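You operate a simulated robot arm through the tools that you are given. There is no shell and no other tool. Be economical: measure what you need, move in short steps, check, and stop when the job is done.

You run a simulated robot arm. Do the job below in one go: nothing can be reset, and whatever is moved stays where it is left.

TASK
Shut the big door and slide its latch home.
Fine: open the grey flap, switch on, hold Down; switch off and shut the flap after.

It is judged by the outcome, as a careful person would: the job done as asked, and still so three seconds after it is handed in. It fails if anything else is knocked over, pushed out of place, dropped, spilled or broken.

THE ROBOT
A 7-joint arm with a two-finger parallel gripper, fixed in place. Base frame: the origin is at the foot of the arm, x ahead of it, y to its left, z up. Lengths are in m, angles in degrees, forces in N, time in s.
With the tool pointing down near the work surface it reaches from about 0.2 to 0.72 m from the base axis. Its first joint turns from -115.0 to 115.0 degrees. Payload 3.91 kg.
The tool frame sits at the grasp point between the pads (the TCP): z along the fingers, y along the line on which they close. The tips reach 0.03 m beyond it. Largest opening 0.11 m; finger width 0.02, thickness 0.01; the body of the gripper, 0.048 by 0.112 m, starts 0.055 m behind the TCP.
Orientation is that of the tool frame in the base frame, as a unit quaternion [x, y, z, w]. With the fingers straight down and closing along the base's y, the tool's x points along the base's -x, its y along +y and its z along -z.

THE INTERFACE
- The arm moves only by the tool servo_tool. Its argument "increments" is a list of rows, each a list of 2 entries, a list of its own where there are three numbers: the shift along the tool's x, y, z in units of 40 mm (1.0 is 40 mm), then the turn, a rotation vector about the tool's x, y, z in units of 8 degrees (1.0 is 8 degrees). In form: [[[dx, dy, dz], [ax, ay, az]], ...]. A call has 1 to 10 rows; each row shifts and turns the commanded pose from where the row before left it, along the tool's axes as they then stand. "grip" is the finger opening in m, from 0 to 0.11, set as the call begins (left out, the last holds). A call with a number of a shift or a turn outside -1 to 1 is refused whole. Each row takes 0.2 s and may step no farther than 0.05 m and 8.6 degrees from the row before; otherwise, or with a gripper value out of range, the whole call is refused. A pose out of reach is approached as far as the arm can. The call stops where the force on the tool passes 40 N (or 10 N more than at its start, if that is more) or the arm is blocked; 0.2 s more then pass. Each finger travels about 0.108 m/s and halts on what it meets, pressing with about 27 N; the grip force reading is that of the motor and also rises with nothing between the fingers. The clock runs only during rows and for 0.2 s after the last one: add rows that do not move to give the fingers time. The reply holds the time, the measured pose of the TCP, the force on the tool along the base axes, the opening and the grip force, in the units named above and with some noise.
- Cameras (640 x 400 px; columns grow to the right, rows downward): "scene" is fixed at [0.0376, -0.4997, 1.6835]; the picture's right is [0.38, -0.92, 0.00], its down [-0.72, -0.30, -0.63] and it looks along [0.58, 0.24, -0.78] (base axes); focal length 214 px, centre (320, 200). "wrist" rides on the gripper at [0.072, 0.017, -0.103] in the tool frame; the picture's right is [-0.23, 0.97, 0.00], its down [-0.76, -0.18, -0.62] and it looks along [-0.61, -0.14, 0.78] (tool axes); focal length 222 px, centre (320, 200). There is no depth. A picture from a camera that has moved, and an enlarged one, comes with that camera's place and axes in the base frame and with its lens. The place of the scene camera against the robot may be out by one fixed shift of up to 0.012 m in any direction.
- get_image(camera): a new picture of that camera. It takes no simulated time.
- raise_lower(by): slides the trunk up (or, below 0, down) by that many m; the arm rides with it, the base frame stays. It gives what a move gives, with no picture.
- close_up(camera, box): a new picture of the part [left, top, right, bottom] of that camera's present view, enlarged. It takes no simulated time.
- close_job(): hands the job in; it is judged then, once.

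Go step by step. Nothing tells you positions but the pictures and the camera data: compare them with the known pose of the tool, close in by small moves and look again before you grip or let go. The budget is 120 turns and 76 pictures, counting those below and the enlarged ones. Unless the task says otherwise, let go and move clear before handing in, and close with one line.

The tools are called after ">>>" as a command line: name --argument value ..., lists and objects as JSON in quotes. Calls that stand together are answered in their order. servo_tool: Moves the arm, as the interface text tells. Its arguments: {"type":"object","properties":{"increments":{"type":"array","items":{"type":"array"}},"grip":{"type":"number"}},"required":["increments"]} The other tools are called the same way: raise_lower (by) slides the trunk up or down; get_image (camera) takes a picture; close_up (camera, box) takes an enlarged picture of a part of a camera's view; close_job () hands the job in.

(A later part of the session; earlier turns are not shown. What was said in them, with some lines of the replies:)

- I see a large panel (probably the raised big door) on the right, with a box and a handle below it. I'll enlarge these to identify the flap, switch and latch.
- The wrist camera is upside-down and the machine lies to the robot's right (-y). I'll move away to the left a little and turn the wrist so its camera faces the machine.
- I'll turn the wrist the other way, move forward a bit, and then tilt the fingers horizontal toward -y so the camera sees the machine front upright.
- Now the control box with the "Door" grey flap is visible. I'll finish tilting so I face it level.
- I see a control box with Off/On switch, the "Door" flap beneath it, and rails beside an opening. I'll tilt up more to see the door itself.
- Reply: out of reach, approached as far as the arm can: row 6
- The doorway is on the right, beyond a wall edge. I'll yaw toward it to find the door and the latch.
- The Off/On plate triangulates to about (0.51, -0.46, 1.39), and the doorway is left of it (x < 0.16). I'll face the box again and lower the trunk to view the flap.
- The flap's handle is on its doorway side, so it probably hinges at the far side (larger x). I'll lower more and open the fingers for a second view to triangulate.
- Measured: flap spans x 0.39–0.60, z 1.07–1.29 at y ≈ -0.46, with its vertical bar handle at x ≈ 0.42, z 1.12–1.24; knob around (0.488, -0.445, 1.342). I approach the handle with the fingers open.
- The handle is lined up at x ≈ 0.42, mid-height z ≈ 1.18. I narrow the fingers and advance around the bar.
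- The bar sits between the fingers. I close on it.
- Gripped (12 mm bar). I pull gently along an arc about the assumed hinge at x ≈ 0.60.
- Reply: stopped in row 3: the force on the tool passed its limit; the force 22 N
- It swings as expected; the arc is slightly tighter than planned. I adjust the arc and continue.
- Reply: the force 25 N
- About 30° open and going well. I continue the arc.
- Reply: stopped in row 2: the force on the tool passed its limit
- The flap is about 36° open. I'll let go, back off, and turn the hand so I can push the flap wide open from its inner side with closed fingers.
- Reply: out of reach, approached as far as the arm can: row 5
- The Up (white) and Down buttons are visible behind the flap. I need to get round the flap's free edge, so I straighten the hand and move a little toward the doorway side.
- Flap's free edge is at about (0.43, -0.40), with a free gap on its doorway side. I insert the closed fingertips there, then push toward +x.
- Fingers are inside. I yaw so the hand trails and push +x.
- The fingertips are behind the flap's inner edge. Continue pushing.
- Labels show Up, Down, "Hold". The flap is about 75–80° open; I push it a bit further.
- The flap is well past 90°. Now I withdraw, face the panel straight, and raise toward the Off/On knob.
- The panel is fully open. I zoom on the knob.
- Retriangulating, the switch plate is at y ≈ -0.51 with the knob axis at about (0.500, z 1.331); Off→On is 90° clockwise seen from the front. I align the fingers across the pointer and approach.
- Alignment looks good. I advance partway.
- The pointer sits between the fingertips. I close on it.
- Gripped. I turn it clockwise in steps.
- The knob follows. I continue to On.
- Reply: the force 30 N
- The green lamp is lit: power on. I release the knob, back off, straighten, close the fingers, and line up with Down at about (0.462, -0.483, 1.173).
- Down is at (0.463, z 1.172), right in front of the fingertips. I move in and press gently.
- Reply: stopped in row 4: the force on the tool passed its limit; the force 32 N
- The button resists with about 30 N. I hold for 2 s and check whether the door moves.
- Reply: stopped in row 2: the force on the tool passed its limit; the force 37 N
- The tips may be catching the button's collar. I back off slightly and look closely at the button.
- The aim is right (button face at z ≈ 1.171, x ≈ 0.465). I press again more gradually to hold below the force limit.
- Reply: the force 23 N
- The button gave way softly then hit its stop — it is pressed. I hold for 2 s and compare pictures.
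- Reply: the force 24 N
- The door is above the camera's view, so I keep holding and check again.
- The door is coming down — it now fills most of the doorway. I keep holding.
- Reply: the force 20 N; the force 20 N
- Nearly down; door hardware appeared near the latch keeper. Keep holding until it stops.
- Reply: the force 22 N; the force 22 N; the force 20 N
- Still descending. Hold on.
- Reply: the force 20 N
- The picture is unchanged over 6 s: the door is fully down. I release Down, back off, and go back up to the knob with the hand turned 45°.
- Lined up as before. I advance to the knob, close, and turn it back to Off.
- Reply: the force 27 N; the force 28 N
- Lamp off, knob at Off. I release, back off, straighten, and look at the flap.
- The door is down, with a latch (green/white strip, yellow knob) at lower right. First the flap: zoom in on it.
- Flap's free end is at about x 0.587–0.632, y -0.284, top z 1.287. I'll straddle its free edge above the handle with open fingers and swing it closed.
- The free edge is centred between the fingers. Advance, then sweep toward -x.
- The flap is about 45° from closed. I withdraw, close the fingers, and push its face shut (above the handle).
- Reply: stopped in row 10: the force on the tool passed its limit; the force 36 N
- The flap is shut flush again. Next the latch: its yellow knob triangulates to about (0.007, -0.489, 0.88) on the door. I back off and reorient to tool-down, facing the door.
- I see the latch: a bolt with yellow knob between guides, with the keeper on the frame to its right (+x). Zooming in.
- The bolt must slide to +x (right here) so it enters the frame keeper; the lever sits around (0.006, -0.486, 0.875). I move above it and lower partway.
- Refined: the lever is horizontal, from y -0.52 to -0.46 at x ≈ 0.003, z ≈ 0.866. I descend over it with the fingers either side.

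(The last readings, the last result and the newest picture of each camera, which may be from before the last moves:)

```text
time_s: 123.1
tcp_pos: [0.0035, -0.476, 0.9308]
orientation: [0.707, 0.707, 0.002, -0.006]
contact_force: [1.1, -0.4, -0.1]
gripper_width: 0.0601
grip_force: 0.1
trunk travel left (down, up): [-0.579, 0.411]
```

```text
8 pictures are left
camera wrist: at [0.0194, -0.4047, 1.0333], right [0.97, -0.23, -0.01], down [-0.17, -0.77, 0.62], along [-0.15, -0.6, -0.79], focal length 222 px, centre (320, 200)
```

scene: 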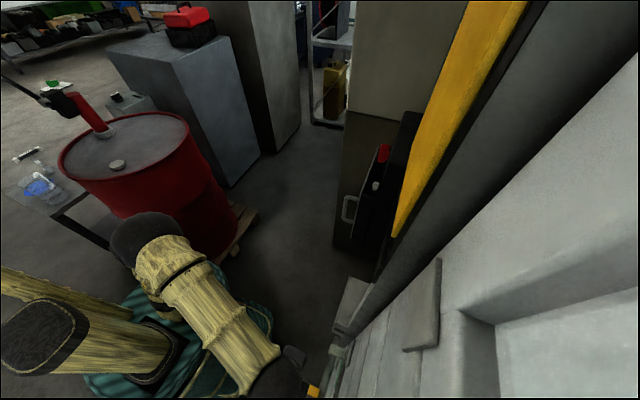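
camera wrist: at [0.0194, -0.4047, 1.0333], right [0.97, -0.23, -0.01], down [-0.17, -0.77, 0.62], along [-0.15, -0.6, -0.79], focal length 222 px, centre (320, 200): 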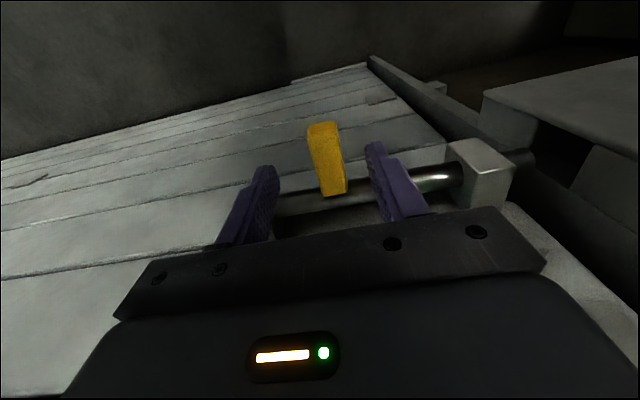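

Guides protrude near the fingers' path, so rather than straddling I'll push the lever with closed fingers from its -x side. I shift over and descend.

>>> servo_tool --increments '[[[0.05, -0.9, 0], [0, 0, 0]], [[0, 0, 0], [0, 0, 0]], [[0, 0, 0], [0, 0, 0]], [[0, 0, 0.7], [0, 0, 0]], [[0, 0, 0.7], [0, 0, 0]], [[0, 0, 0], [0, 0, 0]]]' --grip 0.0

>>> get_image --camera "wrist"

```text
time_s: 124.5
tcp_pos: [-0.0352, -0.4746, 0.8773]
orientation: [0.707, 0.707, 0.002, -0.006]
contact_force: [-0.7, 0.2, 0.8]
gripper_width: 0.0001
grip_force: 27.0
trunk travel left (down, up): [-0.579, 0.411]
```

```text
7 pictures are left
camera wrist: at [-0.0178, -0.4033, 0.9792], right [0.97, -0.23, -0.01], down [-0.17, -0.77, 0.62], along [-0.15, -0.6, -0.79], focal length 222 px, centre (320, 200)
```

wrist: 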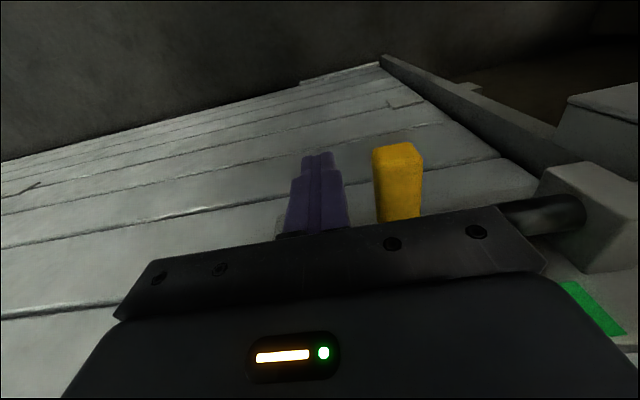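

The fingers sit beside the lever. I push it toward +x.

>>> servo_tool --increments '[[[0, 0.5, 0], [0, 0, 0]], [[0, 0.5, 0], [0, 0, 0]], [[0, 0.5, 0], [0, 0, 0]], [[0, 0.4, 0], [0, 0, 0]], [[0, 0, 0], [0, 0, 0]]]'

>>> get_image --camera "wrist"

```text
time_s: 125.7
tcp_pos: [0.0413, -0.4715, 0.8748]
orientation: [0.707, 0.707, 0.002, -0.005]
contact_force: [-0.7, 0.4, -0.1]
gripper_width: 0.0
grip_force: 26.6
trunk travel left (down, up): [-0.579, 0.411]
```

```text
6 pictures are left
camera wrist: at [0.0587, -0.4004, 0.9775], right [0.97, -0.23, -0.01], down [-0.17, -0.77, 0.62], along [-0.15, -0.6, -0.79], focal length 222 px, centre (320, 200)
```

wrist: 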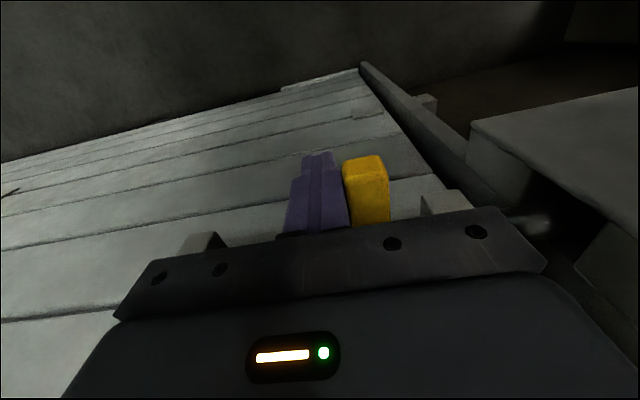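

The bolt is moving into the keeper. I continue until it stops.

>>> servo_tool --increments '[[[0, 0.25, 0], [0, 0, 0]], [[0, 0.25, 0], [0, 0, 0]], [[0, 0.2, 0], [0, 0, 0]], [[0, 0.2, 0], [0, 0, 0]], [[0, 0.2, 0], [0, 0, 0]], [[0, 0.2, 0], [0, 0, 0]], [[0, 0.2, 0], [0, 0, 0]], [[0, 0.2, 0], [0, 0, 0]]]'

>>> get_image --camera "wrist"

```text
time_s: 126.2
tcp_pos: [0.0427, -0.4711, 0.8757]
orientation: [0.711, 0.703, -0.003, -0.01]
contact_force: [-24.1, 5.0, -1.4]
gripper_width: 0.0
grip_force: 27.6
trunk travel left (down, up): [-0.579, 0.411]
stopped in row 2: the force on the tool passed its limit (the readings are from after the stop); the commanded pose is now the measured one
```

```text
5 pictures are left
camera wrist: at [0.0614, -0.4008, 0.9775], right [0.97, -0.24, -0.02], down [-0.17, -0.77, 0.62], along [-0.16, -0.6, -0.79], focal length 222 px, centre (320, 200)
```

wrist: 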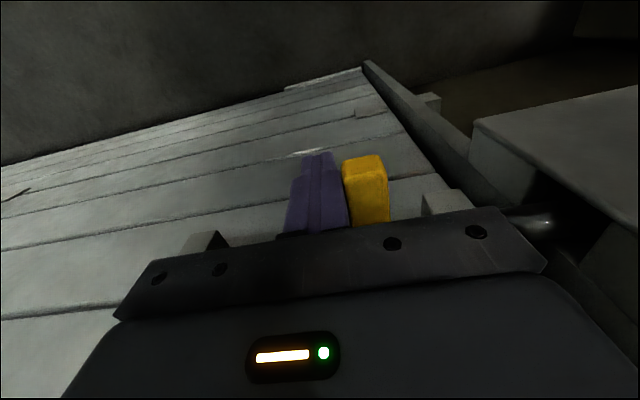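

It hit a firm stop with the lever ~6 cm along. I back off and rise for a clear look at whether the bolt is fully in the keeper.

>>> servo_tool --increments '[[[0, -0.4, 0], [0, 0, 0]], [[0, 0, -0.8], [0, 0, 0]], [[0, 0, -0.8], [0, 0, 0]], [[0.3, 0, -0.9], [0, 0, 0]], [[0.3, 0, -0.9], [0, 0, 0]], [[0, 0, 0], [0, 0, 0]]]'

>>> close_up --camera "wrist" --box '[260, 60, 540, 235]'

```text
time_s: 127.6
tcp_pos: [0.0311, -0.4506, 1.0136]
orientation: [0.71, 0.705, -0.002, -0.009]
contact_force: [0.4, 0.0, -0.1]
gripper_width: 0.0
grip_force: 27.1
trunk travel left (down, up): [-0.579, 0.411]
```

```text
2.29 times, centred on (400, 148) of wrist
camera zoom: at [0.0504, -0.3799, 1.1156], right [0.97, -0.23, -0.02], down [-0.17, -0.77, 0.62], along [-0.16, -0.6, -0.79], focal length 508 px, centre (137, 320)
```

zoom: 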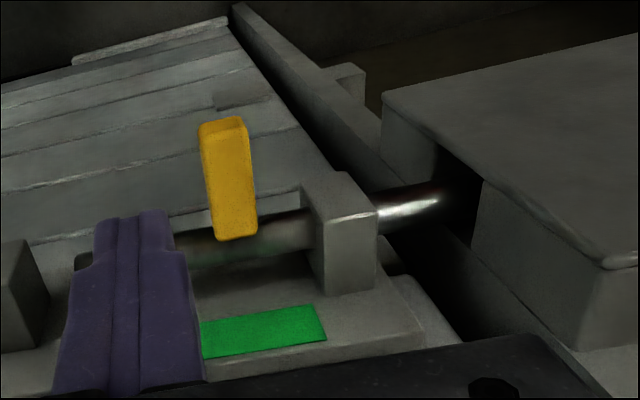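

The bolt passes into the keeper hole and the lever now stands over the green mark. I'll push once more, slowly, to be sure it is at its hard stop.

>>> servo_tool --increments '[[[-0.3, -0.2, 0.9], [0, 0, 0]], [[-0.25, 0, 0.9], [0, 0, 0]], [[0, 0, 0.9], [0, 0, 0]], [[0, 0, 0.75], [0, 0, 0]], [[0, 0.25, 0], [0, 0, 0]], [[0, 0.2, 0], [0, 0, 0]]]'

>>> servo_tool --increments '[[[0, 0.1, 0], [0, 0, 0]], [[0, 0.1, 0], [0, 0, 0]], [[0, 0.1, 0], [0, 0, 0]], [[0, 0.1, 0], [0, 0, 0]], [[0, 0.1, 0], [0, 0, 0]], [[0, 0.1, 0], [0, 0, 0]], [[0, 0.1, 0], [0, 0, 0]], [[0, 0.1, 0], [0, 0, 0]]]'

```text
time_s: 129.0
tcp_pos: [0.0412, -0.4708, 0.8727]
orientation: [0.71, 0.704, -0.001, -0.01]
contact_force: [-5.1, -1.3, -2.6]
gripper_width: 0.0001
grip_force: 27.1
trunk travel left (down, up): [-0.579, 0.411]
```

```text
time_s: 129.7
tcp_pos: [0.0416, -0.4699, 0.8747]
orientation: [0.713, 0.701, -0.004, -0.013]
contact_force: [-24.2, 4.0, -1.6]
gripper_width: 0.0
grip_force: 27.0
trunk travel left (down, up): [-0.579, 0.411]
stopped in row 3: the force on the tool passed its limit (the readings are from after the stop); the commanded pose is now the measured one
```

The same firm stop, so the latch is home. I back off and move clear, then check the final state.

>>> servo_tool --increments '[[[0, -0.4, 0], [0, 0, 0]], [[0, 0, -0.8], [0, 0, 0]], [[0, 0, -0.8], [0, 0, 0]], [[0.3, 0, -0.9], [0, 0, 0]], [[0.8, 0.2, -0.9], [0, 0, 0]], [[0.8, 0.6, -0.9], [0, 0, 0]], [[0, 0.6, -0.8], [0, 0, 0]], [[0, 0, 0], [0, 0, 0]]]'

>>> raise_lower --by 0.15

>>> get_image --camera "wrist"

>>> get_image --camera "scene"

```text
refused: row 6 steps farther than a row can; nothing moved
```

```text
time_s: 130.3
tcp_pos: [0.046, -0.4717, 0.8947]
orientation: [0.712, 0.702, -0.007, -0.014]
contact_force: [-4.1, 1.1, 7.5]
gripper_width: 0.0001
grip_force: 26.7
trunk travel left (down, up): [-0.598, 0.392]
stopped: the force on the tool passed its limit (the readings are from after the stop); the commanded pose is now the measured one
```

```text
3 pictures are left
camera wrist: at [0.0669, -0.4009, 0.9951], right [0.97, -0.24, -0.03], down [-0.17, -0.77, 0.62], along [-0.17, -0.6, -0.78], focal length 222 px, centre (320, 200)
```

wrist: 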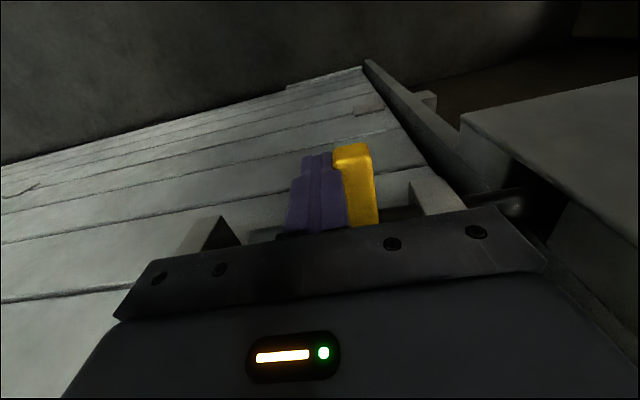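

```text
2 pictures are left
```

scene: 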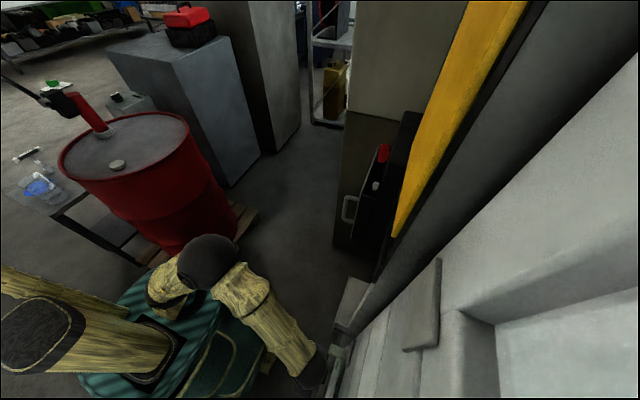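

That raise was made while still touching the lever and stopped safely after 2 cm. Now I back off sideways first, then rise clear.

>>> servo_tool --increments '[[[0, -0.4, 0], [0, 0, 0]], [[0, -0.2, 0], [0, 0, 0]], [[0, 0, -0.8], [0, 0, 0]], [[0, 0, -0.8], [0, 0, 0]], [[0.4, 0, -0.8], [0, 0, 0]], [[0.5, 0, -0.5], [0, 0, 0]], [[0, 0, 0], [0, 0, 0]]]'

>>> close_up --camera "wrist" --box '[260, 60, 540, 235]'

```text
time_s: 131.9
tcp_pos: [0.0264, -0.4381, 1.0089]
orientation: [0.712, 0.702, -0.005, -0.014]
contact_force: [0.9, 0.0, -0.2]
gripper_width: 0.0001
grip_force: 27.4
trunk travel left (down, up): [-0.598, 0.392]
```

```text
2.29 times, centred on (400, 148) of wrist
camera zoom: at [0.0459, -0.3669, 1.1105], right [0.97, -0.24, -0.03], down [-0.17, -0.77, 0.62], along [-0.17, -0.59, -0.79], focal length 508 px, centre (137, 320)
```

zoom: 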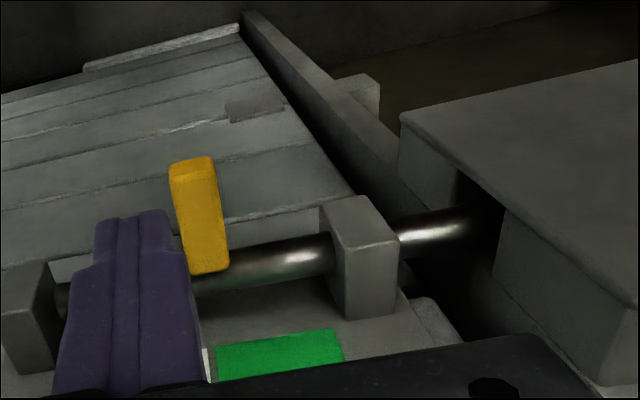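

Comparing, the lever has slipped back about 2 cm (dragged when I withdrew after that raise). I'll push it home again and withdraw cleanly as I did the first time.

>>> servo_tool --increments '[[[-0.4, -0.3, 0.7], [0, 0, -0.1]], [[-0.42, -0.25, 0.7], [0, 0, 0]], [[0, 0, 0.7], [0, 0, 0]], [[0, 0, 0.7], [0, 0, 0]], [[0, 0, 0.55], [0, 0, 0]], [[0, 0, 0], [0, 0, 0]]]'

>>> servo_tool --increments '[[[0, 0.25, 0], [0, 0, 0]], [[0, 0.25, 0], [0, 0, 0]], [[0, 0.2, 0], [0, 0, 0]], [[0, 0.15, 0], [0, 0, 0]], [[0, 0.1, 0], [0, 0, 0]], [[0, 0.05, 0], [0, 0, 0]], [[0, 0, 0], [0, 0, 0]]]'

```text
time_s: 133.3
tcp_pos: [-0.0012, -0.4694, 0.8741]
orientation: [0.707, 0.707, -0.004, -0.012]
contact_force: [-0.1, -0.7, -0.2]
gripper_width: 0.0
grip_force: 26.8
trunk travel left (down, up): [-0.598, 0.392]
```

```text
time_s: 134.9
tcp_pos: [0.04, -0.4682, 0.8738]
orientation: [0.707, 0.707, -0.005, -0.014]
contact_force: [-2.5, -1.4, 0.4]
gripper_width: 0.0
grip_force: 26.8
trunk travel left (down, up): [-0.598, 0.392]
```

>>> servo_tool --increments '[[[0, 0.06, 0], [0, 0, 0]], [[0, 0.06, 0], [0, 0, 0]], [[0, 0, 0], [0, 0, 0]]]'

```text
time_s: 135.7
tcp_pos: [0.0421, -0.4672, 0.8741]
orientation: [0.707, 0.707, -0.005, -0.013]
contact_force: [-15.6, -1.1, 0.8]
gripper_width: 0.0
grip_force: 26.8
trunk travel left (down, up): [-0.598, 0.392]
```

At the stop again (x 0.042, 16 N). I withdraw sideways in small steps, then rise clear.

>>> servo_tool --increments '[[[0, -0.1, 0], [0, 0, 0]], [[0, -0.4, 0], [0, 0, 0]], [[0, 0, -0.8], [0, 0, 0]], [[0, 0, -0.8], [0, 0, 0]], [[0.3, 0, -0.9], [0, 0, 0]], [[0.3, 0, -0.9], [0, 0, 0]], [[0, 0, 0], [0, 0, 0]]]'

>>> close_up --camera "wrist" --box '[260, 60, 540, 235]'

```text
time_s: 137.3
tcp_pos: [0.0266, -0.4457, 1.0084]
orientation: [0.707, 0.707, -0.004, -0.014]
contact_force: [0.1, 0.4, -0.1]
gripper_width: 0.0
grip_force: 26.8
trunk travel left (down, up): [-0.598, 0.392]
```

```text
2.29 times, centred on (400, 148) of wrist
camera zoom: at [0.0457, -0.375, 1.1111], right [0.97, -0.23, -0.03], down [-0.16, -0.77, 0.62], along [-0.16, -0.6, -0.79], focal length 508 px, centre (137, 320)
```

zoom: 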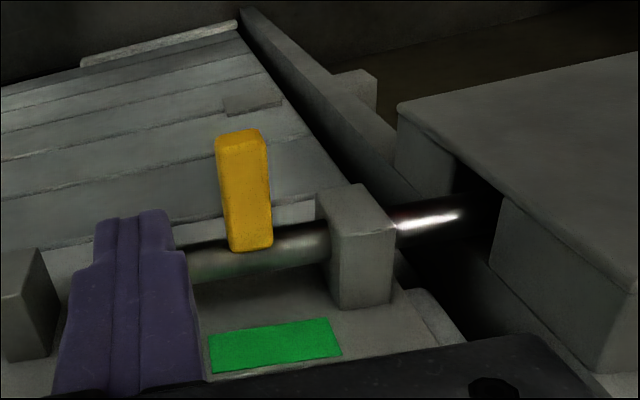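

The lever is back at its stop above the green mark with the bolt deep in the keeper. I rise clear and hand in.

>>> raise_lower --by 0.12

>>> close_job

```text
time_s: 138.8
tcp_pos: [0.0265, -0.4466, 1.1296]
orientation: [0.707, 0.707, -0.005, -0.013]
contact_force: [0.2, -0.5, -0.8]
gripper_width: 0.0001
grip_force: 27.3
trunk travel left (down, up): [-0.718, 0.272]
```

```text
The job is handed in.
```

The big door is down, its latch is pushed to its stop with the bolt in the keeper, the switch is off, the grey flap is shut, and the arm is clear.
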